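You operate a simulated robot arm through the tools that you are given. There is no shell and no other tool.

You run a simulated robot arm. Do the job below in one go: nothing can be reset, and whatever is moved stays where it is left.

Task
Bring both chain pointers into the green, then lock the blue fork at notch 5.

Only the result counts: the job must be done as asked and must still hold three seconds after the hand-in. Knocking over, shifting, dropping, spilling or breaking anything else fails it.

Robot
A 7-joint arm with a two-finger parallel gripper, fixed in place. Base frame: the origin is at the foot of the arm, x ahead of it, y to its left, z up. Units: m, rad, N and s.
Its first joint turns from -2.304 to 2.304 rad. Payload 3.91 kg.
Tool frame: the origin (TCP) lies between the finger pads and is the grasp point; the fingertips stand 0.03 m ahead of it; z points along the fingers, y is the line along which they close. The gripper opens to 0.11 m. The fingers are 0.02 m wide and 0.01 m thick; the gripper's body (0.048 by 0.112 m) begins 0.055 m behind the TCP.
Orientation is that of the tool frame in the base frame, as a unit quaternion [w, x, y, z]. With the fingers straight down and closing along the base's y, the tool's x points along the base's -x, its y along +y and its z along -z.

Tools
- The arm moves only by the tool servo_tool. Its argument "increments" is a list of rows, each an object of numbers (a shift or turn left out is 0, a gripper value left out holds the last): "dx", "dy", "dz": the shift along the tool's x, y, z in units of 20 mm (1.0 is 20 mm); "wx", "wy", "wz": the turn, a rotation vector about the tool's x, y, z in units of 8 degrees (1.0 is 8 degrees); "claw": the finger opening in m, from 0 to 0.11. In form: [{"dx": .., "dy": .., "dz": .., "wx": .., "wy": .., "wz": .., "claw": ..}, ...]. A call has 1 to 20 rows; each row shifts and turns the commanded pose from where the row before left it, along the tool's axes as they then stand. A call with a number of a shift or a turn outside -1 to 1 is refused whole. Rows are played at 5 a second. More than 0.05 m and 0.15 rad between two rows, or a gripper value outside its range, and nothing of the call is played. A pose out of reach is approached as far as the arm can. The call stops where the force on the tool passes 40 N (or 10 N more than at its start, if that is more) or the arm is blocked; 0.2 s more then pass. The fingers move at their own pace (about 0.108 m/s each) and stop on an object; they squeeze with about 34 N. The grip force told is the motor's: it shows also when the fingers shut on nothing. Time passes only in rows, and 0.2 s behind the last, so rows that do not move let the fingers close. The reply holds the time, the measured pose of the TCP, the force on the tool along the base axes, the opening and the grip force, in the units named above and with some noise, with the torque about the TCP (base axes, N m) and any sound that the robot's microphone picked up.
- Cameras (640 x 400 px; columns grow to the right, rows downward): "scene" is fixed at [0.3995, -0.6493, 1.3589]; the picture's right is [0.95, -0.30, 0.00], its down [-0.13, -0.40, -0.91] and it looks along [0.27, 0.87, -0.42] (base axes); focal length 340 px, centre (320, 200). "wrist" rides on the gripper at [0.072, 0.017, -0.103] in the tool frame; the picture's right is [-0.23, 0.97, 0.00], its down [-0.76, -0.18, -0.62] and it looks along [-0.61, -0.14, 0.78] (tool axes); focal length 222 px, centre (320, 200).
- get_image(camera): a new picture of that camera. It takes no simulated time.
- point_at(camera, pixels): there is no depth. For up to 12 entries [column, row, z] of the newest picture of that camera ("zoom" is the newest enlarged one), the place [x, y] in the base frame at which the ray of that pixel passes the height z, good to about 0.003 m. It takes no simulated time.
- zoom(camera, box): a new picture of the part [left, top, right, bottom] of that camera's present view, enlarged. It takes no simulated time.
- hand_in(): hands the job in; it is judged then, once.

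Unless the task says otherwise, let go and move clear before handing in.

The tools are called by a JSON object that holds its "fn" and its "kwargs". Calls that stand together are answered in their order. servo_tool: Moves the arm, as the interface text tells. Its arguments: {"type":"object","properties":{"increments":{"type":"array","items":{"type":"object","properties":{"dx":{"type":"number"},"dy":{"type":"number"},"dz":{"type":"number"},"wx":{"type":"number"},"wy":{"type":"number"},"wz":{"type":"number"},"claw":{"type":"number"}}}}},"required":["increments"]} The other tools are called the same way: get_image (camera) takes a picture; point_at (camera, pixels) gives the place at which the rays of pixels pass given heights; zoom (camera, box) takes an enlarged picture of a part of a camera's view; hand_in () hands the job in.

At the start:

```text
clock: 0.0
eef_pos: [0.5788, 0.1136, 1.0682]
tcp_rot: [-0.001, -0.001, 1.0, 0.0]
contact_force: [-1.1, -0.2, -0.6]
moment: [0.01, 0.01, -0.01]
gripper_width: 0.11
grip_force: 0.1
```

scene: 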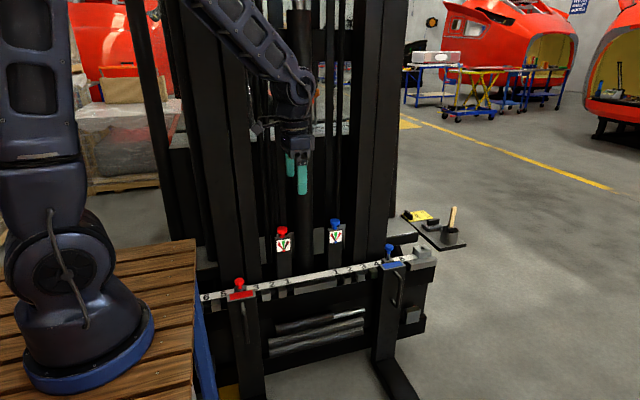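
wrist: 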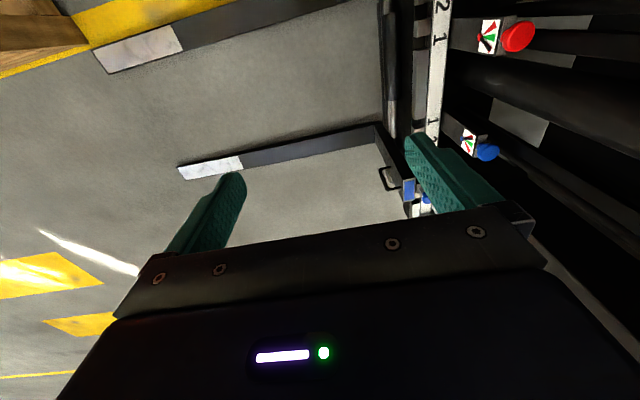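

The scene picture shows a forklift carriage with red and blue chain knobs (about 282,231 and 335,223) and red and blue fork latches (about 239,285 and 389,250) on a numbered rail. I'll enlarge these areas before moving anything.

{"fn": "zoom", "kwargs": {"camera": "scene", "box": [250, 205, 360, 275]}}

{"fn": "zoom", "kwargs": {"camera": "scene", "box": [340, 230, 450, 300]}}

{"fn": "zoom", "kwargs": {"camera": "scene", "box": [190, 260, 300, 330]}}

{"fn": "zoom", "kwargs": {"camera": "scene", "box": [190, 200, 450, 365]}}

{"fn": "zoom", "kwargs": {"camera": "scene", "box": [390, 195, 480, 255]}}

```text
5.71 times, centred on (305, 240) of scene
```

zoom: 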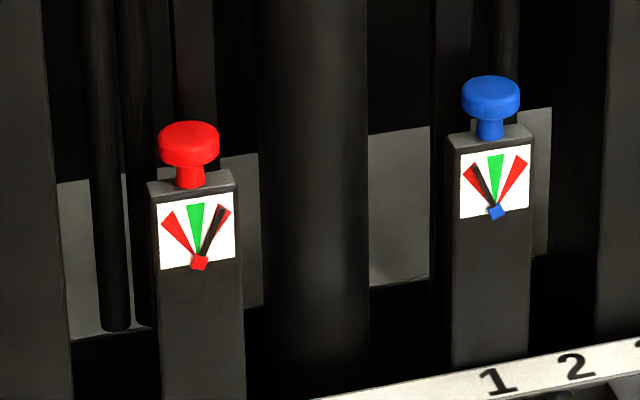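

```text
5.71 times, centred on (395, 265) of scene
```

zoom: 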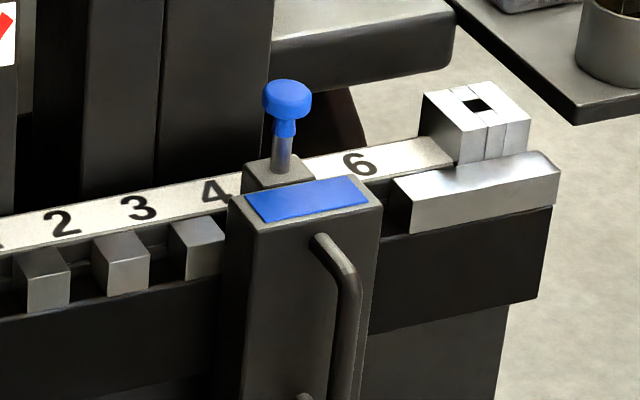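

```text
5.71 times, centred on (245, 295) of scene
```

zoom: 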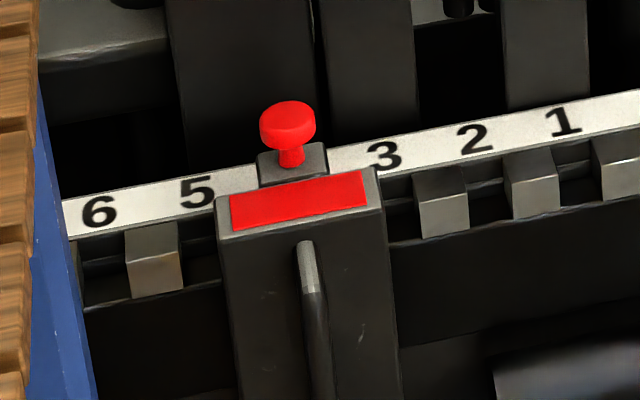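

```text
2.42 times, centred on (320, 282) of scene
```

zoom: 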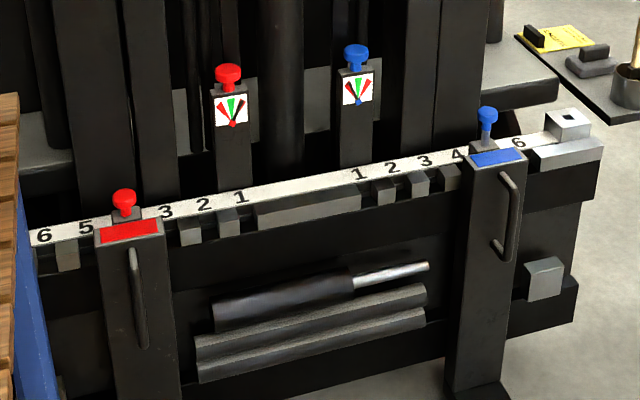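

```text
6.67 times, centred on (435, 225) of scene
```

zoom: 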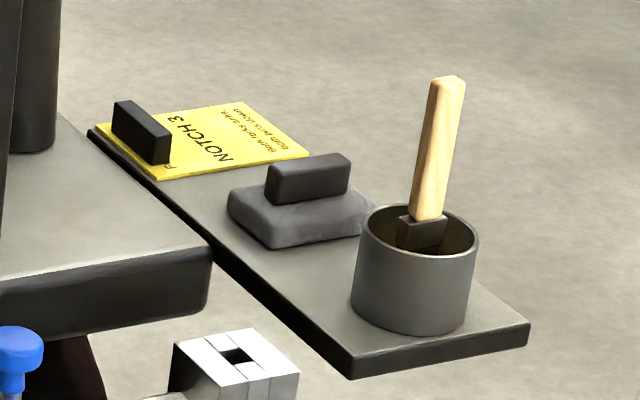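

The pointers read red at the right red wedge (zoom about 215,230) and blue at the left red wedge (zoom about 480,180). The blue pin looks raised, and a note lies on the side shelf. I'll estimate positions at several heights and look closer at the note and the floor area.

{"fn": "point_at", "kwargs": {"camera": "scene", "pixels": [[282, 231, 0.8], [282, 231, 0.75], [335, 223, 0.8], [335, 223, 0.75], [239, 283, 0.7], [239, 283, 0.65], [389, 248, 0.7], [389, 248, 0.65], [207, 296, 0.62], [425, 256, 0.62]]}}

{"fn": "zoom", "kwargs": {"camera": "scene", "box": [400, 205, 440, 230]}}

{"fn": "zoom", "kwargs": {"camera": "wrist", "box": [360, 0, 560, 125]}}

{"fn": "zoom", "kwargs": {"camera": "wrist", "box": [360, 110, 520, 220]}}

{"fn": "point_at", "kwargs": {"camera": "wrist", "pixels": [[518, 37, 0.8], [518, 37, 0.75], [487, 152, 0.8], [487, 152, 0.75]]}}

```text
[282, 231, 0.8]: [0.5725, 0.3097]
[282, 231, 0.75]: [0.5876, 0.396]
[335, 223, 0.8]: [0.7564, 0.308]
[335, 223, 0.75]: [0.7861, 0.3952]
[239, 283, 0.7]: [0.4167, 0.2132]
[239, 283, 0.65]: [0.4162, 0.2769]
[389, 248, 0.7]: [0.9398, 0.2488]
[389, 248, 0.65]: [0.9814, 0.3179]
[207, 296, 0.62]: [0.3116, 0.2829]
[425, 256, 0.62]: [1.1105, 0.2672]
```

```text
16.00 times, centred on (420, 218) of scene
```

zoom: 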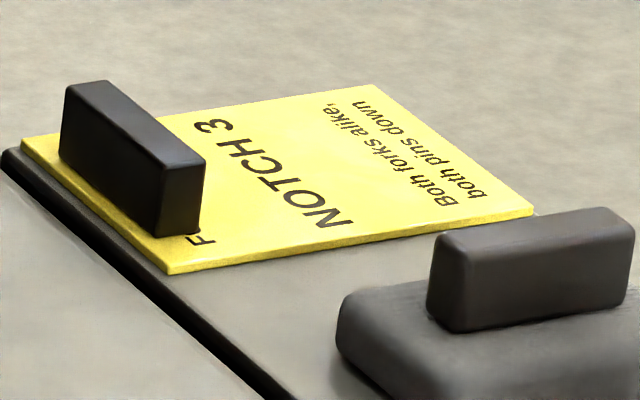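

```text
3.20 times, centred on (460, 62) of wrist
```

zoom: 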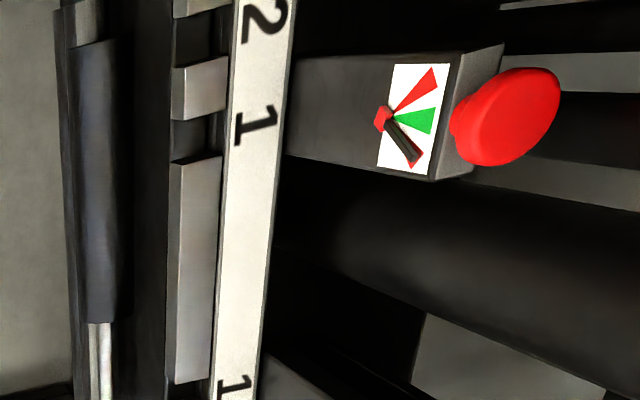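

```text
3.64 times, centred on (440, 165) of wrist
```

zoom: 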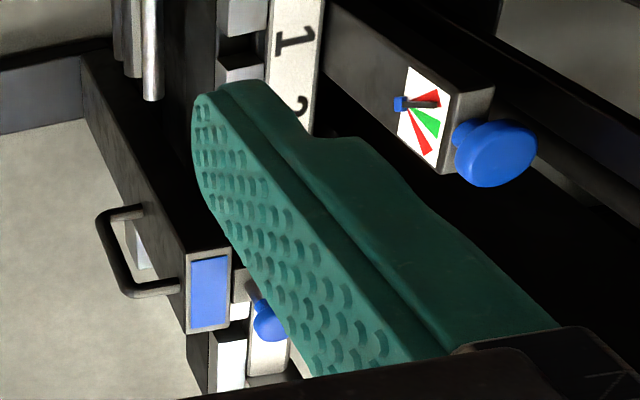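

```text
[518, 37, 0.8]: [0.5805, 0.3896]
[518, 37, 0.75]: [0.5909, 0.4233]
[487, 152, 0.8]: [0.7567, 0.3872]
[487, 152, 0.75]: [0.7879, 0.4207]
```

The note on the shelf (scene zoom about 325,215) says "NOTCH 3, both forks alike". The task says notch 5, so I keep to notch 5. The knobs triangulate to about (0.596, 0.44, 0.725) for red and (0.802, 0.438, 0.725) for blue. I'll turn the tool by -90° in place so the wrist camera faces the gauges along +y.

{"fn": "servo_tool", "kwargs": {"increments": [{"wz": -1, "claw": 0.08}, {"wz": -1}, {"wz": -1}, {"wz": -1}, {"wz": -1}, {"wz": -1}, {"wz": -1}, {"wz": -1}, {"wz": -1}, {"wz": -1}, {"wz": -1}, {"wz": -0.25}]}}

{"fn": "get_image", "kwargs": {"camera": "wrist"}}

{"fn": "get_image", "kwargs": {"camera": "scene"}}

```text
clock: 2.6
eef_pos: [0.5781, 0.1143, 1.0685]
tcp_rot: [0.001, 0.708, -0.706, 0.001]
contact_force: [-0.5, 0.2, 1.4]
moment: [0.0, 0.0, -0.01]
gripper_width: 0.08
grip_force: 0.1
```

```text
taken
```

wrist: 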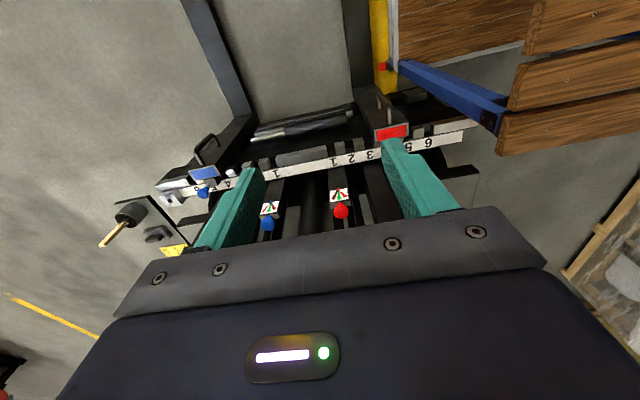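

```text
taken
```

scene: 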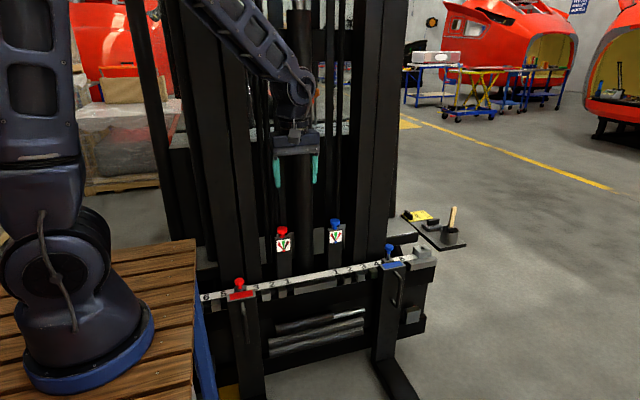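

The wrist view now shows both gauges (blue knob 267,224; red knob 341,212), the blue pin (203,192) and the rail. I'll triangulate with this view and enlarge it.

{"fn": "point_at", "kwargs": {"camera": "wrist", "pixels": [[341, 212, 0.75], [341, 212, 0.7], [267, 225, 0.75], [267, 225, 0.7], [203, 193, 0.65], [203, 193, 0.6], [430, 141, 0.6], [330, 163, 0.6], [210, 188, 0.6]]}}

{"fn": "zoom", "kwargs": {"camera": "wrist", "box": [140, 130, 300, 230]}}

{"fn": "zoom", "kwargs": {"camera": "wrist", "box": [240, 130, 400, 230]}}

```text
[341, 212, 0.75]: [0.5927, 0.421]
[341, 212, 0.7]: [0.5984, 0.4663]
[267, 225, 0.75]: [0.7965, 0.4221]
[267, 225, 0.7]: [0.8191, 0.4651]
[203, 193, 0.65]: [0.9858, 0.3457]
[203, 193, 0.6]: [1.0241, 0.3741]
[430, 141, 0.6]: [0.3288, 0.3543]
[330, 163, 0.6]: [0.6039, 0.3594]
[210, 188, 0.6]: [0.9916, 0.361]
```

```text
4.00 times, centred on (220, 180) of wrist
```

zoom: 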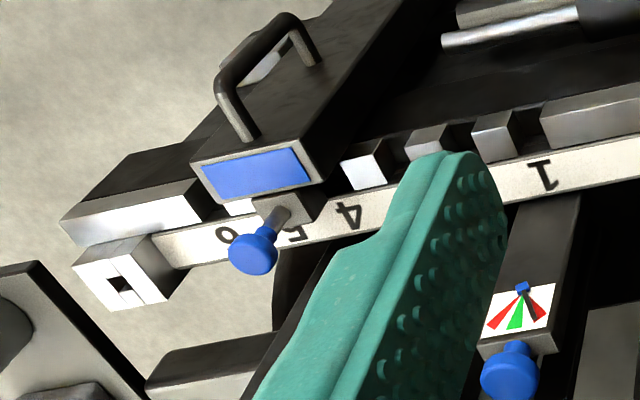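

```text
4.00 times, centred on (320, 180) of wrist
```

zoom: 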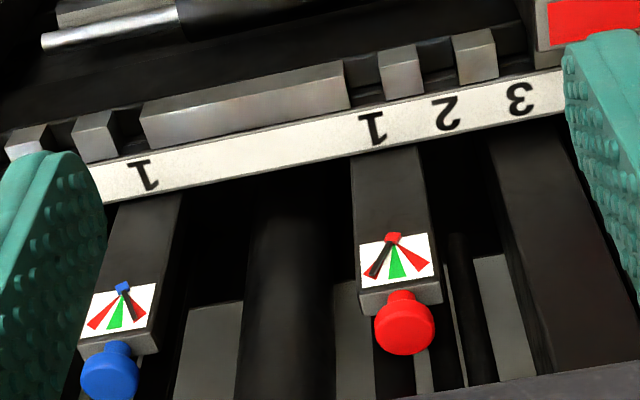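

Both knobs triangulate to z about 0.72, near (0.596, 0.449) and (0.807, 0.448). The blue pin is near (1.01, 0.365, 0.616). I'll approach the red knob in stages, first to about (0.596, 0.30, 0.95), checking clearance to the mast.

{"fn": "servo_tool", "kwargs": {"increments": [{"dx": -1, "dy": -0.1, "dz": 0.6}, {"dx": -1, "dy": -0.1, "dz": 0.6}, {"dx": -1, "dy": -0.1, "dz": 0.6}, {"dx": -1, "dy": -0.1, "dz": 0.6}, {"dx": -1, "dy": -0.1, "dz": 0.6}, {"dx": -1, "dy": -0.1, "dz": 0.6}, {"dx": -1, "dy": -0.1, "dz": 0.6}, {"dx": -1, "dy": -0.1, "dz": 0.6}, {"dx": -1, "dy": -0.1, "dz": 0.6}]}}

{"fn": "get_image", "kwargs": {"camera": "wrist"}}

{"fn": "get_image", "kwargs": {"camera": "scene"}}

```text
clock: 4.6
eef_pos: [0.5986, 0.2943, 0.9612]
tcp_rot: [0.001, 0.707, -0.707, 0.0]
contact_force: [0.4, -0.2, 0.5]
moment: [-0.02, -0.03, -0.01]
gripper_width: 0.0798
grip_force: 0.1
```

```text
taken
```

wrist: 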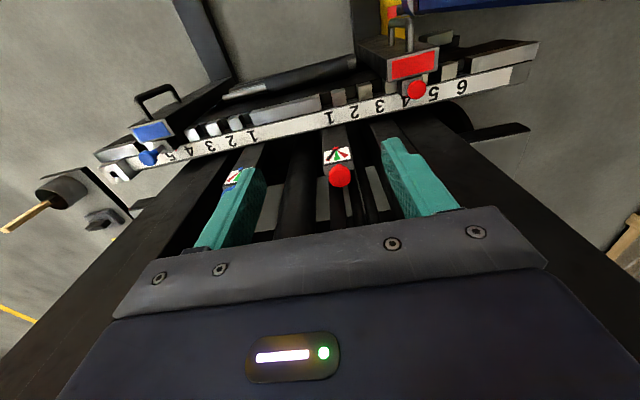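

```text
taken
```

scene: 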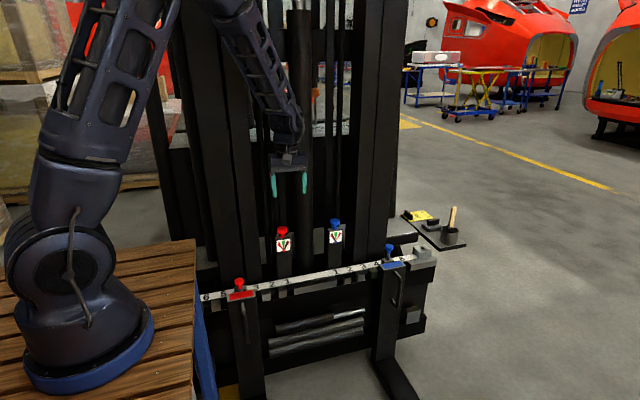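

From here the mast channels show as dark columns (right one about 480,200). I'll enlarge the region around the red knob (340,176) to judge how far behind it the mast sits.

{"fn": "zoom", "kwargs": {"camera": "wrist", "box": [220, 90, 460, 240]}}

{"fn": "zoom", "kwargs": {"camera": "scene", "box": [200, 130, 420, 270]}}

{"fn": "zoom", "kwargs": {"camera": "wrist", "box": [90, 70, 250, 190]}}

```text
2.67 times, centred on (340, 165) of wrist
```

zoom: 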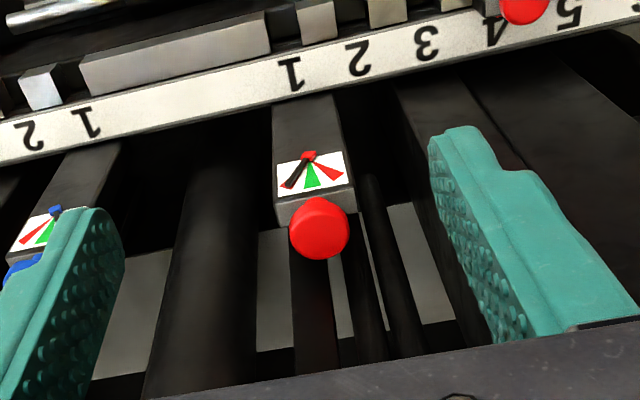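

```text
2.86 times, centred on (310, 200) of scene
```

zoom: 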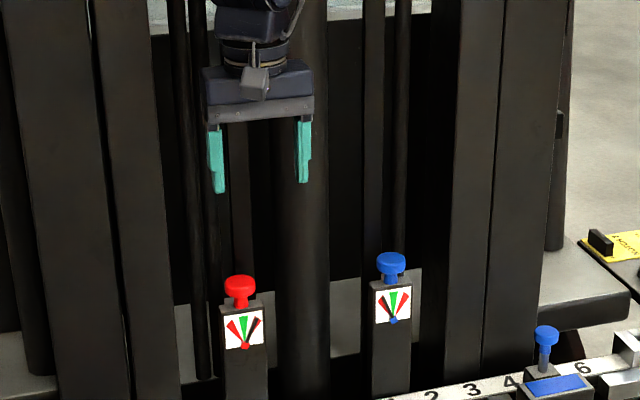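

```text
3.33 times, centred on (170, 130) of wrist
```

zoom: 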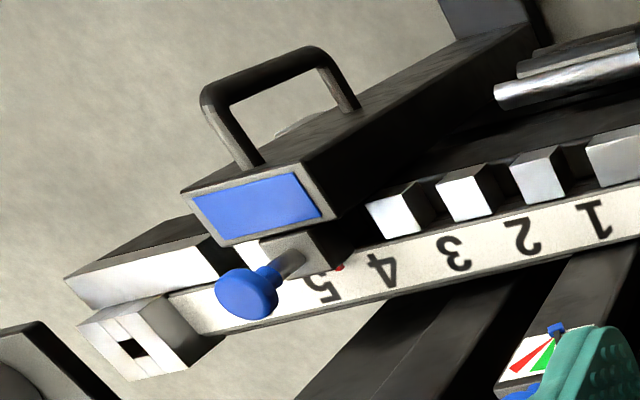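

The channel's inner edge is near x=0.505 and the centre cylinder near (0.70, 0.53), so the gripper at x=0.596 has room. I'll move to above the red knob at z about 0.84 and look again.

{"fn": "servo_tool", "kwargs": {"increments": [{"dx": -1, "dz": 0.6}, {"dx": -1, "dz": 0.6}, {"dx": -1, "dz": 0.6}, {"dx": -1, "dz": 0.6}, {"dx": -1, "dz": 0.6}, {"dx": -1, "dz": 0.6}, {"dx": -1, "dz": 0.6}, {"dx": -0.5, "dz": 0.8}, {"dz": 0.8}]}}

{"fn": "get_image", "kwargs": {"camera": "wrist"}}

{"fn": "get_image", "kwargs": {"camera": "scene"}}

```text
clock: 6.6
eef_pos: [0.5969, 0.446, 0.8435]
tcp_rot: [0.0, 0.707, -0.707, 0.0]
contact_force: [0.5, 0.1, 0.3]
moment: [-0.03, 0.0, 0.01]
gripper_width: 0.0801
grip_force: 0.0
```

```text
taken
```

wrist: 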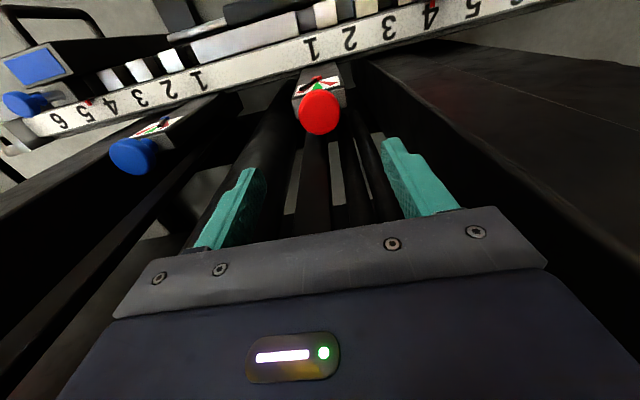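

```text
taken
```

scene: 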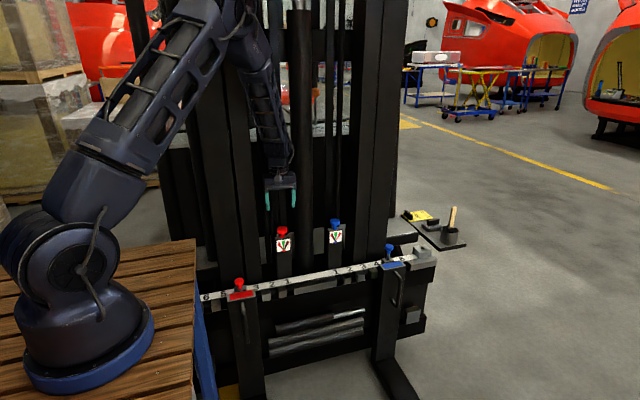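

Now the gripper is above the red knob, whose cap sits at wrist (319,110). I'll check its position and the alignment.

{"fn": "point_at", "kwargs": {"camera": "wrist", "pixels": [[320, 110, 0.72], [320, 110, 0.73], [299, 110, 0.72], [340, 110, 0.72], [320, 92, 0.73], [320, 134, 0.72], [133, 155, 0.72]]}}

{"fn": "zoom", "kwargs": {"camera": "wrist", "box": [260, 50, 400, 140]}}

{"fn": "zoom", "kwargs": {"camera": "wrist", "box": [0, 0, 220, 180]}}

{"fn": "zoom", "kwargs": {"camera": "scene", "box": [250, 165, 350, 260]}}

```text
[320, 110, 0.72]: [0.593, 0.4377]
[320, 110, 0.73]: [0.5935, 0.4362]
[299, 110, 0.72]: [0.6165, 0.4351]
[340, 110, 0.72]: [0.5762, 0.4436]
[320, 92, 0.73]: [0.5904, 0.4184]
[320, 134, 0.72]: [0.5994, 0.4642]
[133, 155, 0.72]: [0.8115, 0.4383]
```

```text
4.44 times, centred on (330, 95) of wrist
```

zoom: 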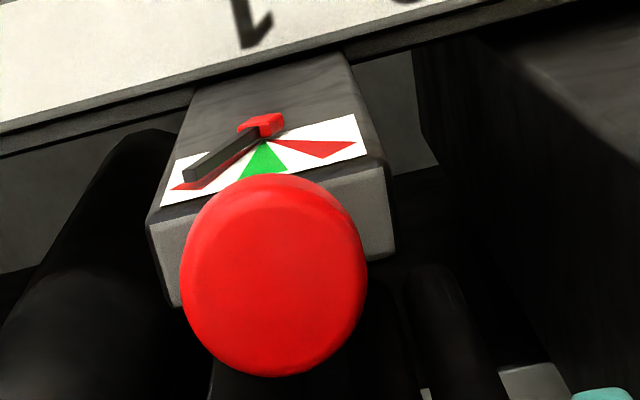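

```text
2.22 times, centred on (110, 90) of wrist
```

zoom: 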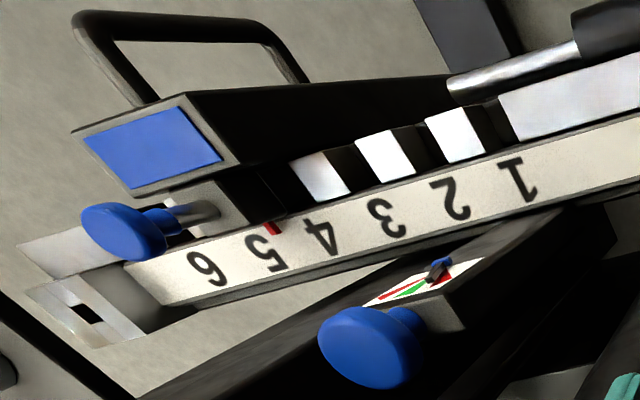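

```text
4.21 times, centred on (300, 212) of scene
```

zoom: 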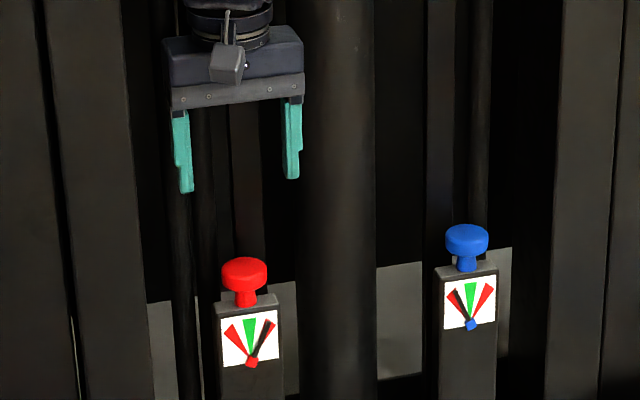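

The red knob centre works out to about (0.5955, 0.442), with the cap spanning z of about 0.714 to 0.734 and radius 0.02. A small red index tick shows the blue fork is between 5 and 4 (zoom 272,228). I'll descend over the red knob with the tips above the post top, then close.

{"fn": "servo_tool", "kwargs": {"increments": [{"dx": 0.2, "dy": 0.07, "dz": 1}, {"dz": 1}, {"dz": 1}, {"dz": 1}, {"dz": 0.8}, {"dz": 0.4}, {}]}}

{"fn": "get_image", "kwargs": {"camera": "wrist"}}

{"fn": "zoom", "kwargs": {"camera": "scene", "box": [250, 195, 350, 260]}}

```text
clock: 8.2
eef_pos: [0.5955, 0.4405, 0.7398]
tcp_rot: [0.0, 0.707, -0.707, 0.001]
contact_force: [0.4, 0.1, -0.3]
moment: [0.01, -0.02, -0.04]
gripper_width: 0.08
grip_force: 0.0
```

```text
taken
```

wrist: 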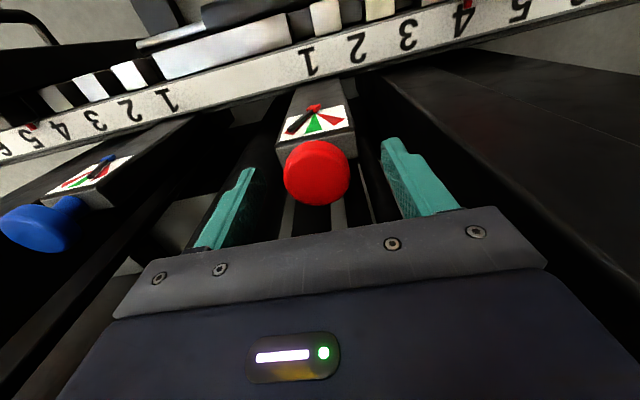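

```text
6.15 times, centred on (300, 228) of scene
```

zoom: 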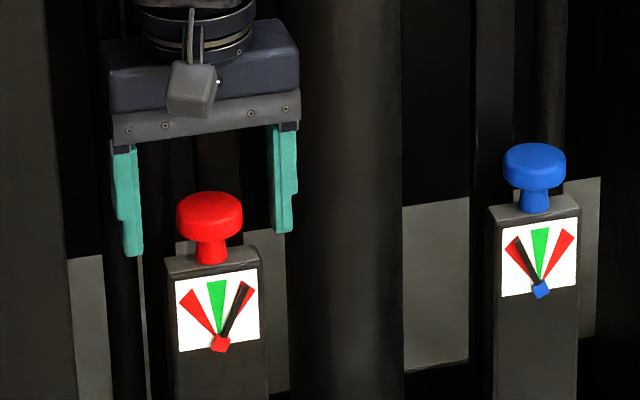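

The fingers straddle the red knob evenly (scene zoom: tips at 133,250 and 284,230, knob at 209,215). I'll close on it.

{"fn": "servo_tool", "kwargs": {"increments": [{"claw": 0.05}, {"claw": 0.03}, {"claw": 0.03}, {}]}}

{"fn": "get_image", "kwargs": {"camera": "wrist"}}

{"fn": "zoom", "kwargs": {"camera": "scene", "box": [250, 195, 350, 260]}}

```text
clock: 9.2
eef_pos: [0.5952, 0.4405, 0.7396]
tcp_rot: [0.0, -0.707, 0.707, 0.0]
contact_force: [18.1, 2.3, -2.9]
moment: [0.26, -0.36, 0.02]
gripper_width: 0.0393
grip_force: 44.7
```

```text
taken
```

wrist: 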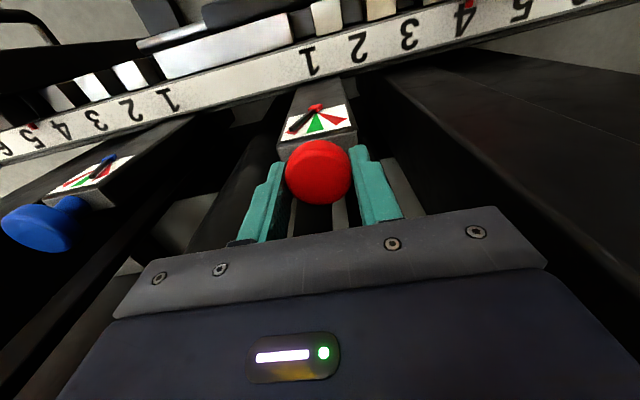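

```text
6.15 times, centred on (300, 228) of scene
```

zoom: 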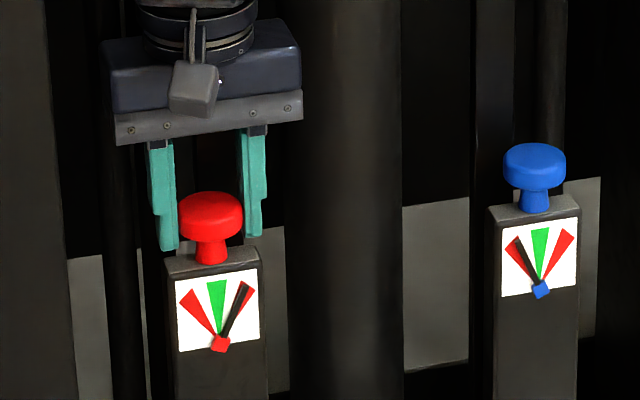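

The grip holds at 0.039 m, with 18 N sideways because I'm slightly off in x. I'll shift about 1.5 mm in +x, then try a small 16° turn to learn the pointer direction.

{"fn": "servo_tool", "kwargs": {"increments": [{"dy": -0.08}, {}]}}

{"fn": "servo_tool", "kwargs": {"increments": [{"wz": 0.5}, {"wz": 0.5}, {"wz": 0.5}, {"wz": 0.5}, {}]}}

{"fn": "zoom", "kwargs": {"camera": "scene", "box": [250, 195, 350, 260]}}

{"fn": "get_image", "kwargs": {"camera": "wrist"}}

```text
clock: 9.8
eef_pos: [0.5959, 0.4402, 0.7416]
tcp_rot: [0.001, 0.707, -0.707, -0.001]
contact_force: [1.4, -0.8, -4.6]
moment: [0.41, 0.03, -0.03]
gripper_width: 0.0392
grip_force: 44.6
```

```text
clock: 11.0
eef_pos: [0.5961, 0.4404, 0.7389]
tcp_rot: [-0.001, -0.601, 0.799, 0.0]
contact_force: [-9.4, -5.6, 0.7]
moment: [-0.48, 0.21, -0.03]
gripper_width: 0.0393
grip_force: 44.7
```

```text
6.15 times, centred on (300, 228) of scene
```

zoom: 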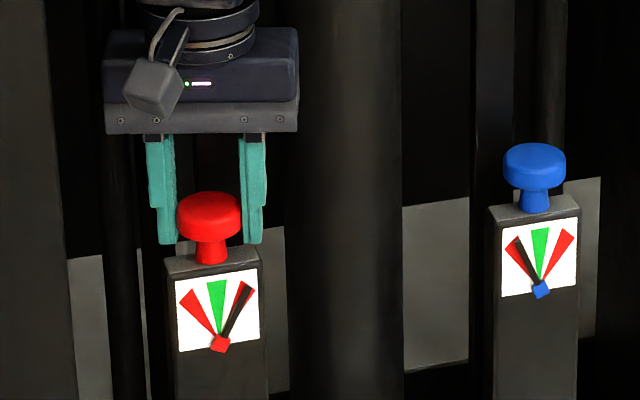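

```text
taken
```

wrist: 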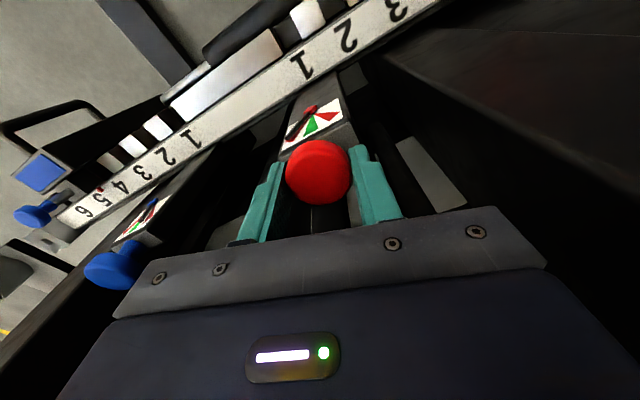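

The red pointer seems to have moved only slightly after 16°. I'll enlarge the gauge to measure it.

{"fn": "zoom", "kwargs": {"camera": "scene", "box": [270, 232, 300, 257]}}

{"fn": "zoom", "kwargs": {"camera": "scene", "box": [322, 222, 352, 247]}}

```text
16.00 times, centred on (285, 244) of scene
```

zoom: 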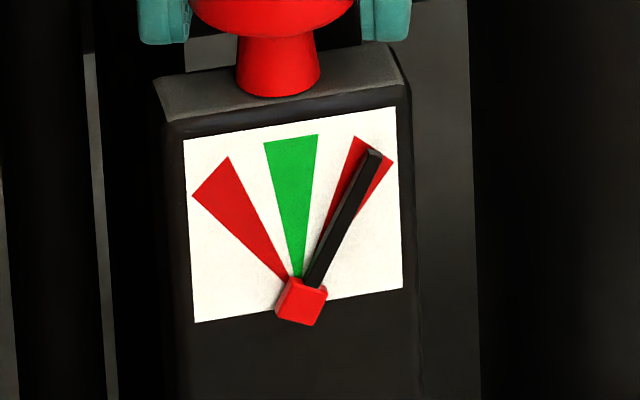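

```text
16.00 times, centred on (337, 234) of scene
```

zoom: 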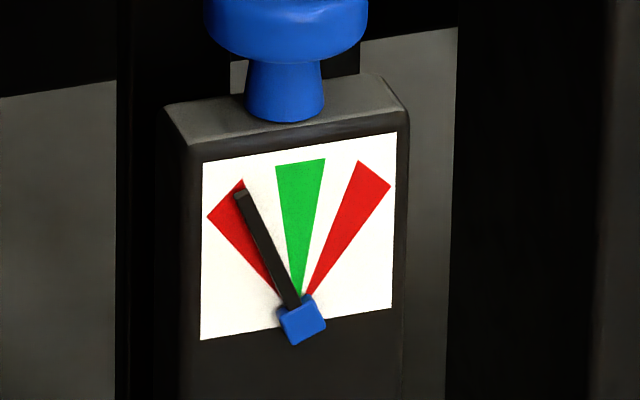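

Turning +16° moved the red pointer right by about 2°, away from green, so I need the opposite direction. The gauge moves about 1° for every 8° of knob turn. I'll turn back by about 96° and re-measure.

{"fn": "servo_tool", "kwargs": {"increments": [{"wz": -0.8}, {"wz": -0.8}, {"wz": -0.8}, {"wz": -0.8}, {"wz": -0.8}, {"wz": -0.8}, {"wz": -0.8}, {"wz": -0.8}, {"wz": -0.8}, {"wz": -0.8}, {"wz": -0.8}, {"wz": -0.8}, {"wz": -0.8}, {"wz": -0.8}, {"wz": -0.8}, {}]}}

{"fn": "zoom", "kwargs": {"camera": "scene", "box": [270, 232, 300, 257]}}

{"fn": "zoom", "kwargs": {"camera": "scene", "box": [322, 222, 352, 247]}}

{"fn": "get_image", "kwargs": {"camera": "scene"}}

```text
clock: 12.5
eef_pos: [0.5952, 0.4405, 0.7405]
tcp_rot: [0.001, 0.846, -0.533, -0.001]
contact_force: [-5.6, -3.4, 12.1]
moment: [0.01, 0.18, -0.06]
gripper_width: 0.0391
grip_force: 44.6
stopped in row 7: the force on the tool passed its limit at 42 N (the readings are from after the stop); the commanded pose is now the measured one
```

```text
16.00 times, centred on (285, 244) of scene
```

zoom: 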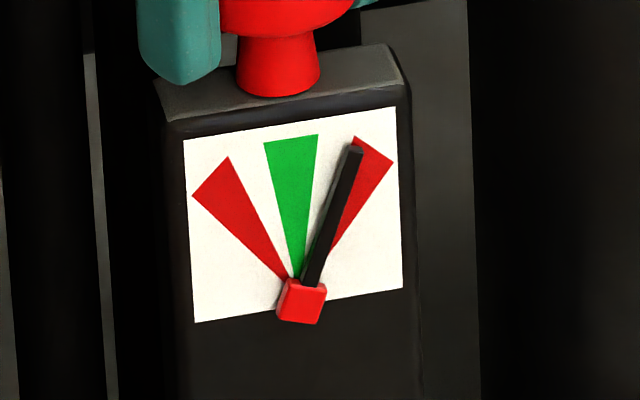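

```text
16.00 times, centred on (337, 234) of scene
```

zoom: 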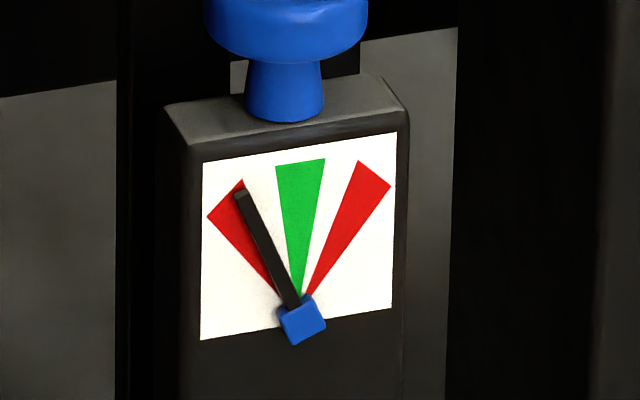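

```text
taken
```

scene: 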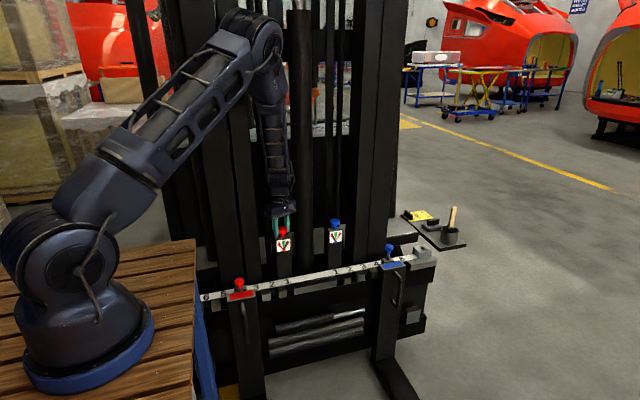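

The pointer moved from about 26° to 19° for roughly 42° of turn, so the direction is right. The stop came from side force, so I'm probably a little off the knob axis. I'll look with the wrist camera.

{"fn": "get_image", "kwargs": {"camera": "wrist"}}

{"fn": "zoom", "kwargs": {"camera": "wrist", "box": [220, 100, 420, 230]}}

{"fn": "zoom", "kwargs": {"camera": "scene", "box": [255, 190, 315, 240]}}

```text
taken
```

wrist: 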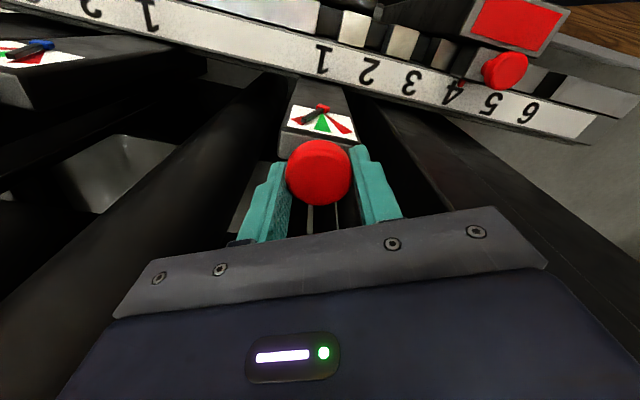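

```text
3.08 times, centred on (320, 165) of wrist
```

zoom: 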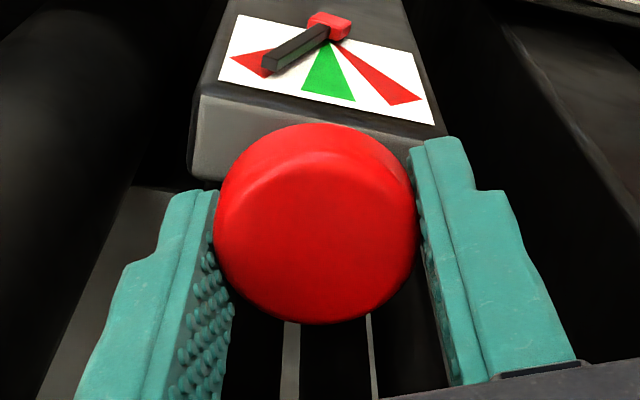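

```text
8.00 times, centred on (285, 215) of scene
```

zoom: 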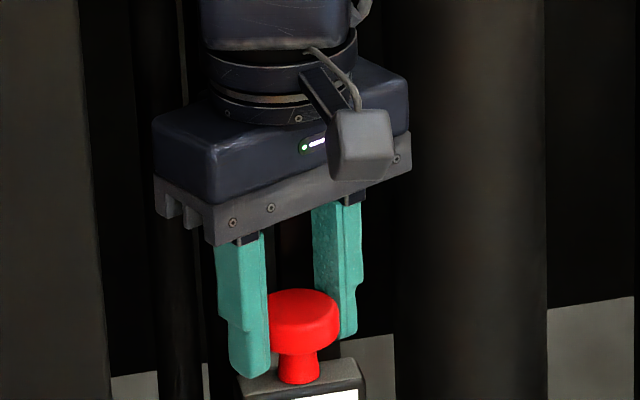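

The knob is centred between the pads and nothing obvious touches. I'll turn on in small steps and watch the force.

{"fn": "servo_tool", "kwargs": {"increments": [{"wz": -0.3}, {"wz": -0.3}, {}]}}

```text
clock: 13.3
eef_pos: [0.5937, 0.4402, 0.7399]
tcp_rot: [0.0, 0.868, -0.497, -0.001]
contact_force: [-15.5, -4.7, 17.9]
moment: [0.03, 0.3, -0.04]
gripper_width: 0.0394
grip_force: 45.0
```

A force of 18 N upward and -15 N in x is building, so there is misalignment. I'll open to release, check the unloaded pose, and look at the knob.

{"fn": "servo_tool", "kwargs": {"increments": [{"claw": 0.07}, {}, {}]}}

{"fn": "get_image", "kwargs": {"camera": "wrist"}}

{"fn": "zoom", "kwargs": {"camera": "scene", "box": [255, 190, 315, 250]}}

```text
clock: 14.1
eef_pos: [0.596, 0.4388, 0.7392]
tcp_rot: [0.001, 0.867, -0.498, -0.001]
contact_force: [-0.4, 0.2, 0.8]
moment: [-0.02, -0.03, -0.02]
gripper_width: 0.0701
grip_force: 0.0
```

```text
taken
```

wrist: 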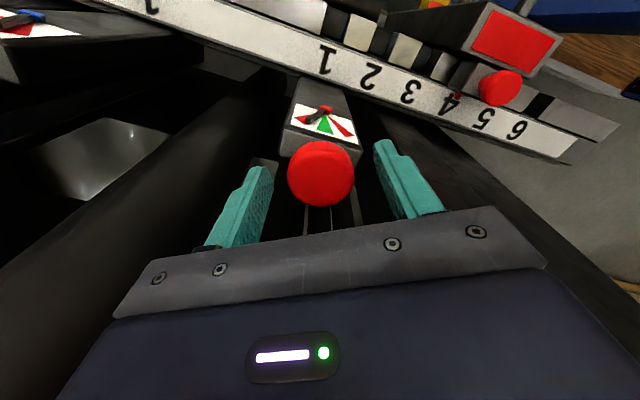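

```text
6.67 times, centred on (285, 220) of scene
```

zoom: 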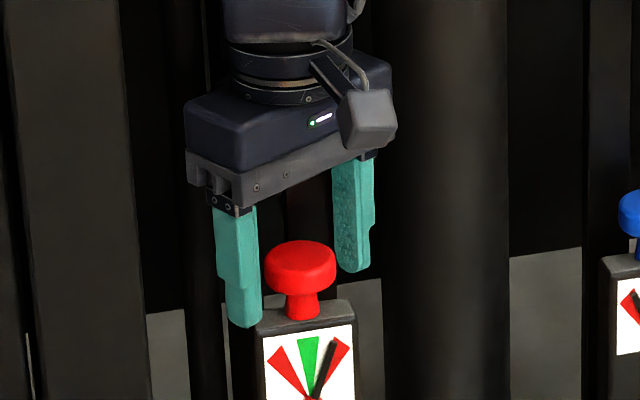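

Unloaded now. I'll locate the knob precisely from this view to correct the centring.

{"fn": "zoom", "kwargs": {"camera": "wrist", "box": [240, 120, 400, 220]}}

{"fn": "point_at", "kwargs": {"camera": "wrist", "pixels": [[288, 174, 0.725], [354, 174, 0.725], [320, 180, 0.734], [320, 206, 0.734], [320, 155, 0.734]]}}

```text
4.00 times, centred on (320, 170) of wrist
```

zoom: 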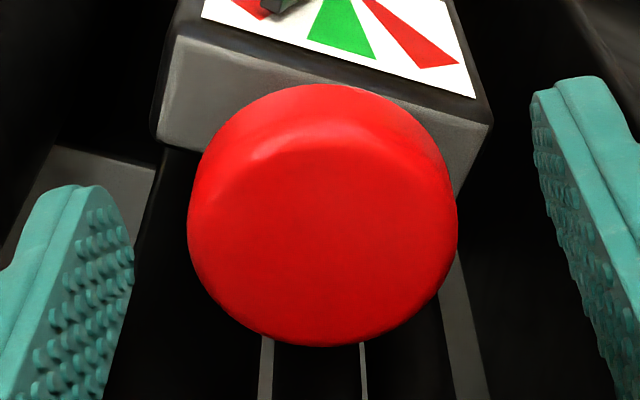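

```text
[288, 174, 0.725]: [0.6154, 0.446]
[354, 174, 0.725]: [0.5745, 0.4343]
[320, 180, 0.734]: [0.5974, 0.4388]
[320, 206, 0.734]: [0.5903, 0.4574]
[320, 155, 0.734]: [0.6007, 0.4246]
```

The knob centre measures about (0.5955, 0.439), within 1 mm of the TCP. I'll re-grip here and continue in a short stroke, watching the forces.

{"fn": "servo_tool", "kwargs": {"increments": [{"claw": 0.05}, {"claw": 0.036}, {"claw": 0.034}, {}]}}

{"fn": "servo_tool", "kwargs": {"increments": [{"wz": -0.5}, {"wz": -0.5}, {"wz": -0.5}, {"wz": -0.5}, {}]}}

{"fn": "zoom", "kwargs": {"camera": "scene", "box": [270, 232, 300, 257]}}

```text
clock: 15.1
eef_pos: [0.595, 0.439, 0.7394]
tcp_rot: [0.002, 0.867, -0.498, -0.001]
contact_force: [-11.6, -6.5, 2.3]
moment: [-0.24, 0.18, -0.02]
gripper_width: 0.0397
grip_force: 45.4
```

```text
clock: 16.3
eef_pos: [0.5942, 0.4394, 0.7393]
tcp_rot: [0.001, 0.928, -0.372, -0.002]
contact_force: [-18.3, -13.2, -9.5]
moment: [-0.4, 0.1, -0.06]
gripper_width: 0.0396
grip_force: 45.5
```

```text
16.00 times, centred on (285, 244) of scene
```

zoom: 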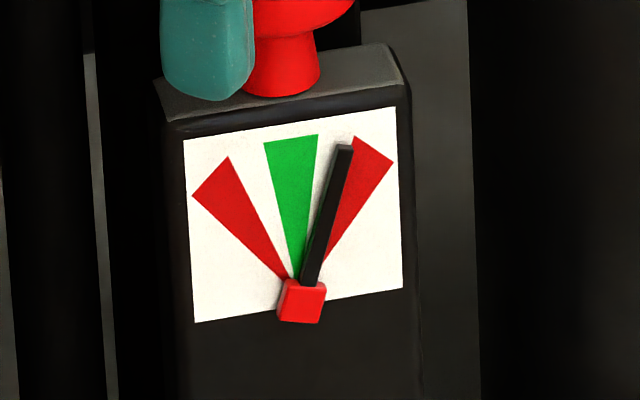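

The pointer is now about 15°, and the direction is confirmed. I'll null the side force with a 2 mm shift along tool +y and keep turning.

{"fn": "servo_tool", "kwargs": {"increments": [{"dy": 0.1}, {}, {"wz": -0.5}, {"wz": -0.5}, {"wz": -0.5}, {"wz": -0.5}, {}]}}

{"fn": "zoom", "kwargs": {"camera": "scene", "box": [270, 232, 300, 257]}}

{"fn": "zoom", "kwargs": {"camera": "scene", "box": [255, 180, 325, 240]}}

```text
clock: 17.9
eef_pos: [0.5949, 0.4397, 0.7394]
tcp_rot: [0.001, 0.971, -0.239, -0.001]
contact_force: [3.1, 5.4, -23.3]
moment: [-0.09, -0.22, 0.02]
gripper_width: 0.0394
grip_force: 45.0
```

```text
16.00 times, centred on (285, 244) of scene
```

zoom: 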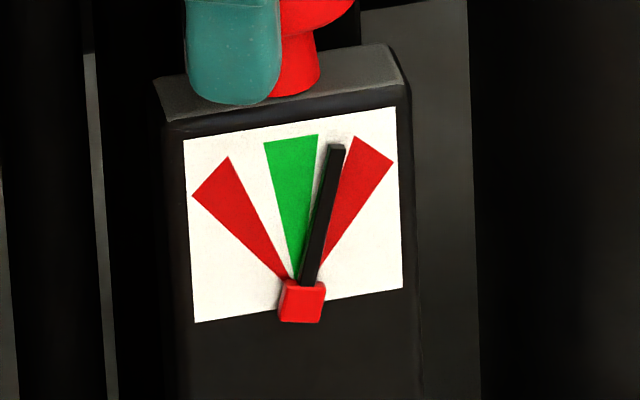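

```text
6.67 times, centred on (290, 210) of scene
```

zoom: 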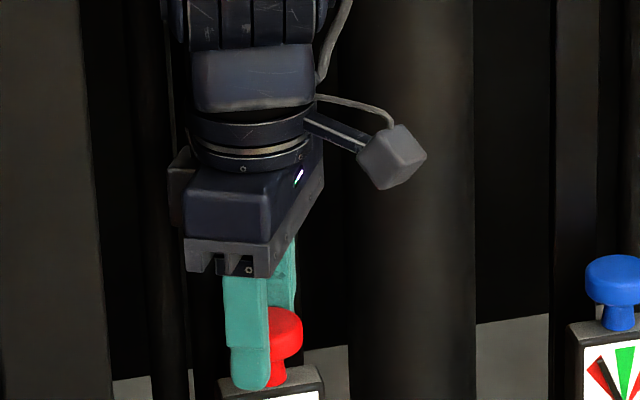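

The pointer is at about 13°, right of green whose centre is near -4°. To avoid running the gripper body into the rods behind, I'll open, turn back about 96°, and re-grip for another stroke.

{"fn": "servo_tool", "kwargs": {"increments": [{"claw": 0.065}, {}, {"wz": 1}, {"wz": 1}, {"wz": 1}, {"wz": 1}, {"wz": 1}, {"wz": 1}, {"wz": 1}, {"wz": 1}, {"wz": 1}, {"wz": 1}, {"wz": 1}, {"wz": 1}, {}]}}

{"fn": "zoom", "kwargs": {"camera": "wrist", "box": [220, 100, 420, 230]}}

{"fn": "zoom", "kwargs": {"camera": "scene", "box": [270, 232, 300, 257]}}

```text
clock: 21.1
eef_pos: [0.5944, 0.4388, 0.7398]
tcp_rot: [-0.002, -0.471, 0.882, 0.001]
contact_force: [0.6, -0.2, 0.9]
moment: [-0.02, 0.0, 0.04]
gripper_width: 0.0651
grip_force: 0.0
```

```text
3.08 times, centred on (320, 165) of wrist
```

zoom: 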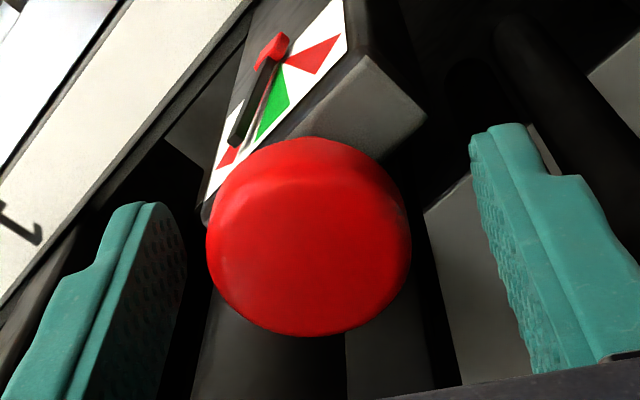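

```text
16.00 times, centred on (285, 244) of scene
```

zoom: 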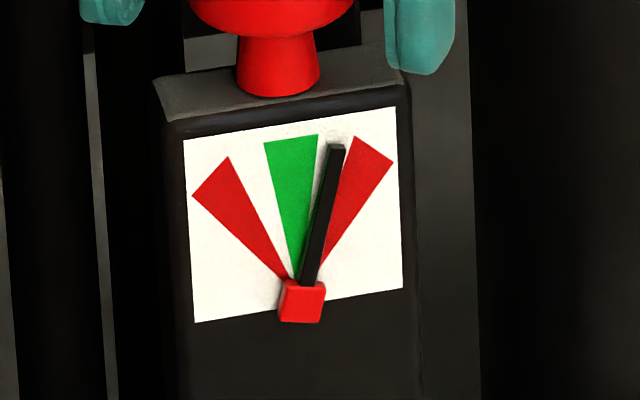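

The pointer held at 13° after release. The knob looks 1.6 mm toward tool -y, so I'll correct that, close, and stroke about 40°.

{"fn": "servo_tool", "kwargs": {"increments": [{"dy": -0.08}, {"claw": 0.045}, {"claw": 0.034}, {}, {}]}}

{"fn": "servo_tool", "kwargs": {"increments": [{"wz": -0.5}, {"wz": -0.5}, {"wz": -0.5}, {"wz": -0.5}, {"wz": -0.5}, {"wz": -0.5}, {"wz": -0.5}, {"wz": -0.5}, {}]}}

{"fn": "zoom", "kwargs": {"camera": "scene", "box": [270, 232, 300, 257]}}

```text
clock: 22.3
eef_pos: [0.5967, 0.4372, 0.7403]
tcp_rot: [-0.002, -0.472, 0.882, 0.001]
contact_force: [7.6, -4.2, 0.7]
moment: [-0.1, -0.13, 0.01]
gripper_width: 0.0394
grip_force: 45.2
```

```text
clock: 24.3
eef_pos: [0.5967, 0.4383, 0.7391]
tcp_rot: [0.0, -0.696, 0.718, 0.0]
contact_force: [16.7, 1.0, -7.0]
moment: [0.12, -0.19, 0.0]
gripper_width: 0.0394
grip_force: 45.2
```

```text
16.00 times, centred on (285, 244) of scene
```

zoom: 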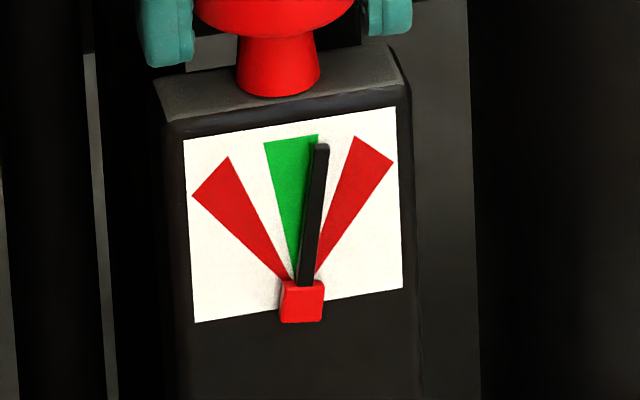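

The pointer is at about 7° and just touching the green edge. I'll null the 17 N side force and turn another 32°.

{"fn": "servo_tool", "kwargs": {"increments": [{"dy": -0.08}, {"wz": -0.5}, {"wz": -0.5}, {"wz": -0.5}, {"wz": -0.5}, {"wz": -0.5}, {"wz": -0.5}, {"wz": -0.5}, {"wz": -0.5}, {}]}}

{"fn": "zoom", "kwargs": {"camera": "scene", "box": [270, 232, 300, 257]}}

```text
clock: 26.5
eef_pos: [0.5955, 0.4382, 0.7397]
tcp_rot: [0.002, 0.867, -0.498, -0.001]
contact_force: [-17.4, -3.8, -1.2]
moment: [0.25, 0.46, -0.02]
gripper_width: 0.0395
grip_force: 44.7
```

```text
16.00 times, centred on (285, 244) of scene
```

zoom: 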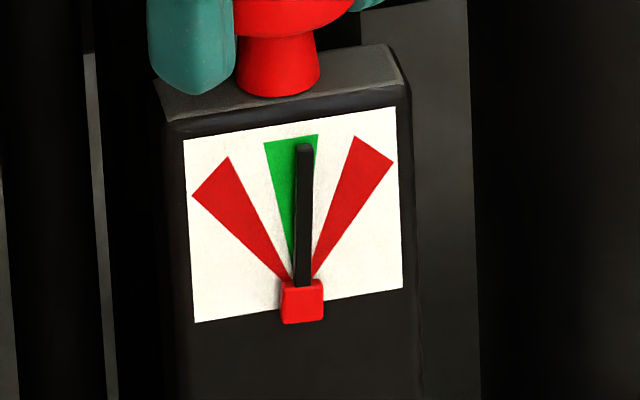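

The pointer is now inside green at about 1°, and green's centre is near -3°. I'll null the side force and turn about 22° more to centre it.

{"fn": "servo_tool", "kwargs": {"increments": [{"dy": 0.08}, {"wz": -0.5}, {"wz": -0.5}, {"wz": -0.5}, {"wz": -0.5}, {"wz": -0.5}, {"wz": -0.3}, {}]}}

{"fn": "zoom", "kwargs": {"camera": "scene", "box": [270, 232, 300, 257]}}

{"fn": "zoom", "kwargs": {"camera": "scene", "box": [322, 222, 352, 247]}}

```text
clock: 28.3
eef_pos: [0.5953, 0.4375, 0.7399]
tcp_rot: [0.0, 0.947, -0.32, 0.0]
contact_force: [1.7, 9.3, 3.3]
moment: [0.21, 0.03, -0.02]
gripper_width: 0.0395
grip_force: 44.6
```

```text
16.00 times, centred on (285, 244) of scene
```

zoom: 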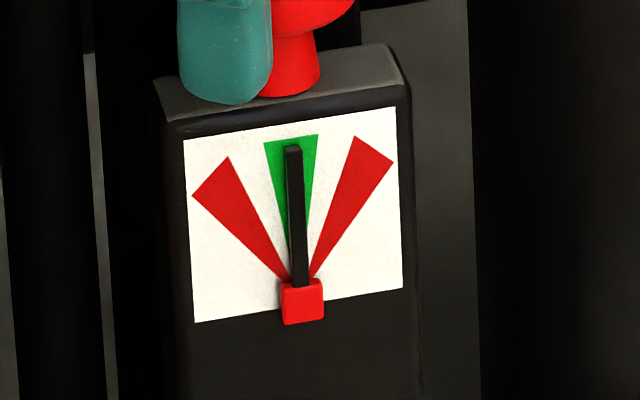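

```text
16.00 times, centred on (337, 234) of scene
```

zoom: 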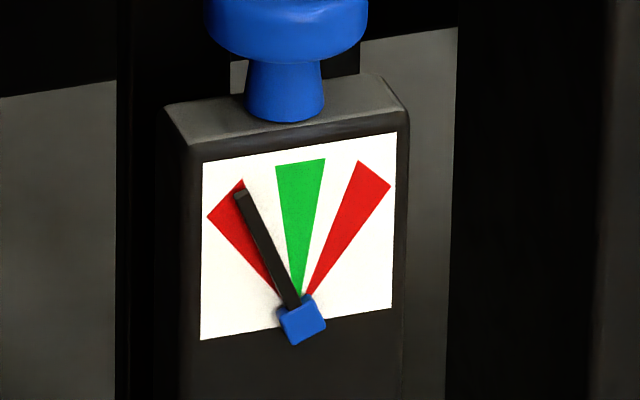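

The red pointer is centred in green (292,150). I'll release, rise, square the tool, back off in y, and move over to the blue knob near x=0.805.

{"fn": "servo_tool", "kwargs": {"increments": [{"claw": 0.08}, {}, {"dz": -1}, {"dz": -1}, {"dz": -1}, {"dz": -1}, {"dz": -1}, {"wz": 1}, {"wz": 1}, {"wz": 1}, {"wz": 1}, {"wz": 1}, {"wz": 1}, {"wz": 0.66}, {}]}}

{"fn": "servo_tool", "kwargs": {"increments": [{"dx": 1}, {"dx": 1}, {"dx": 1}, {"dx": 1, "dy": -0.5}, {"dy": -1}, {"dy": -1}, {"dy": -1}, {"dy": -1}, {"dy": -1}, {"dy": -1}, {"dy": -1}, {"dy": -1}, {"dy": -1}, {"dy": -0.9}, {}]}}

{"fn": "get_image", "kwargs": {"camera": "wrist"}}

{"fn": "get_image", "kwargs": {"camera": "scene"}}

```text
clock: 31.5
eef_pos: [0.5951, 0.4367, 0.84]
tcp_rot: [0.0, -0.703, 0.711, 0.001]
contact_force: [0.2, 0.6, -0.6]
moment: [0.05, 0.03, 0.04]
gripper_width: 0.08
grip_force: 0.1
```

```text
clock: 34.7
eef_pos: [0.8035, 0.3548, 0.8386]
tcp_rot: [0.0, -0.703, 0.711, 0.001]
contact_force: [0.0, -0.6, -0.3]
moment: [-0.02, -0.04, 0.03]
gripper_width: 0.0799
grip_force: 0.0
```

```text
taken
```

wrist: 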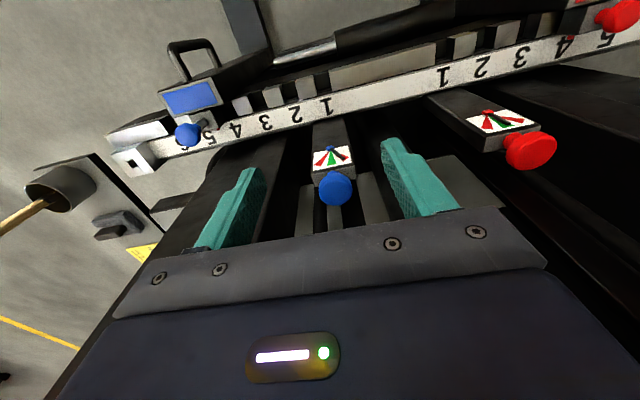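

```text
taken
```

scene: 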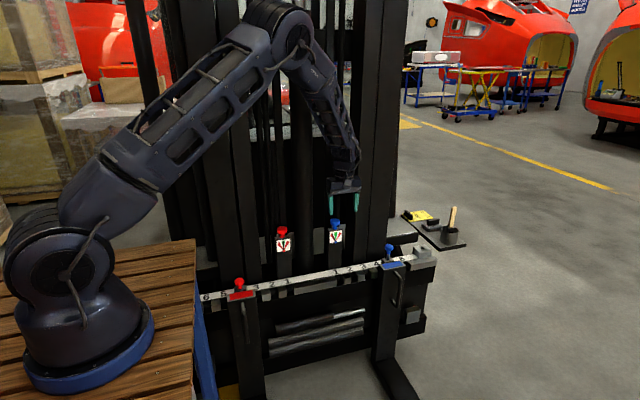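

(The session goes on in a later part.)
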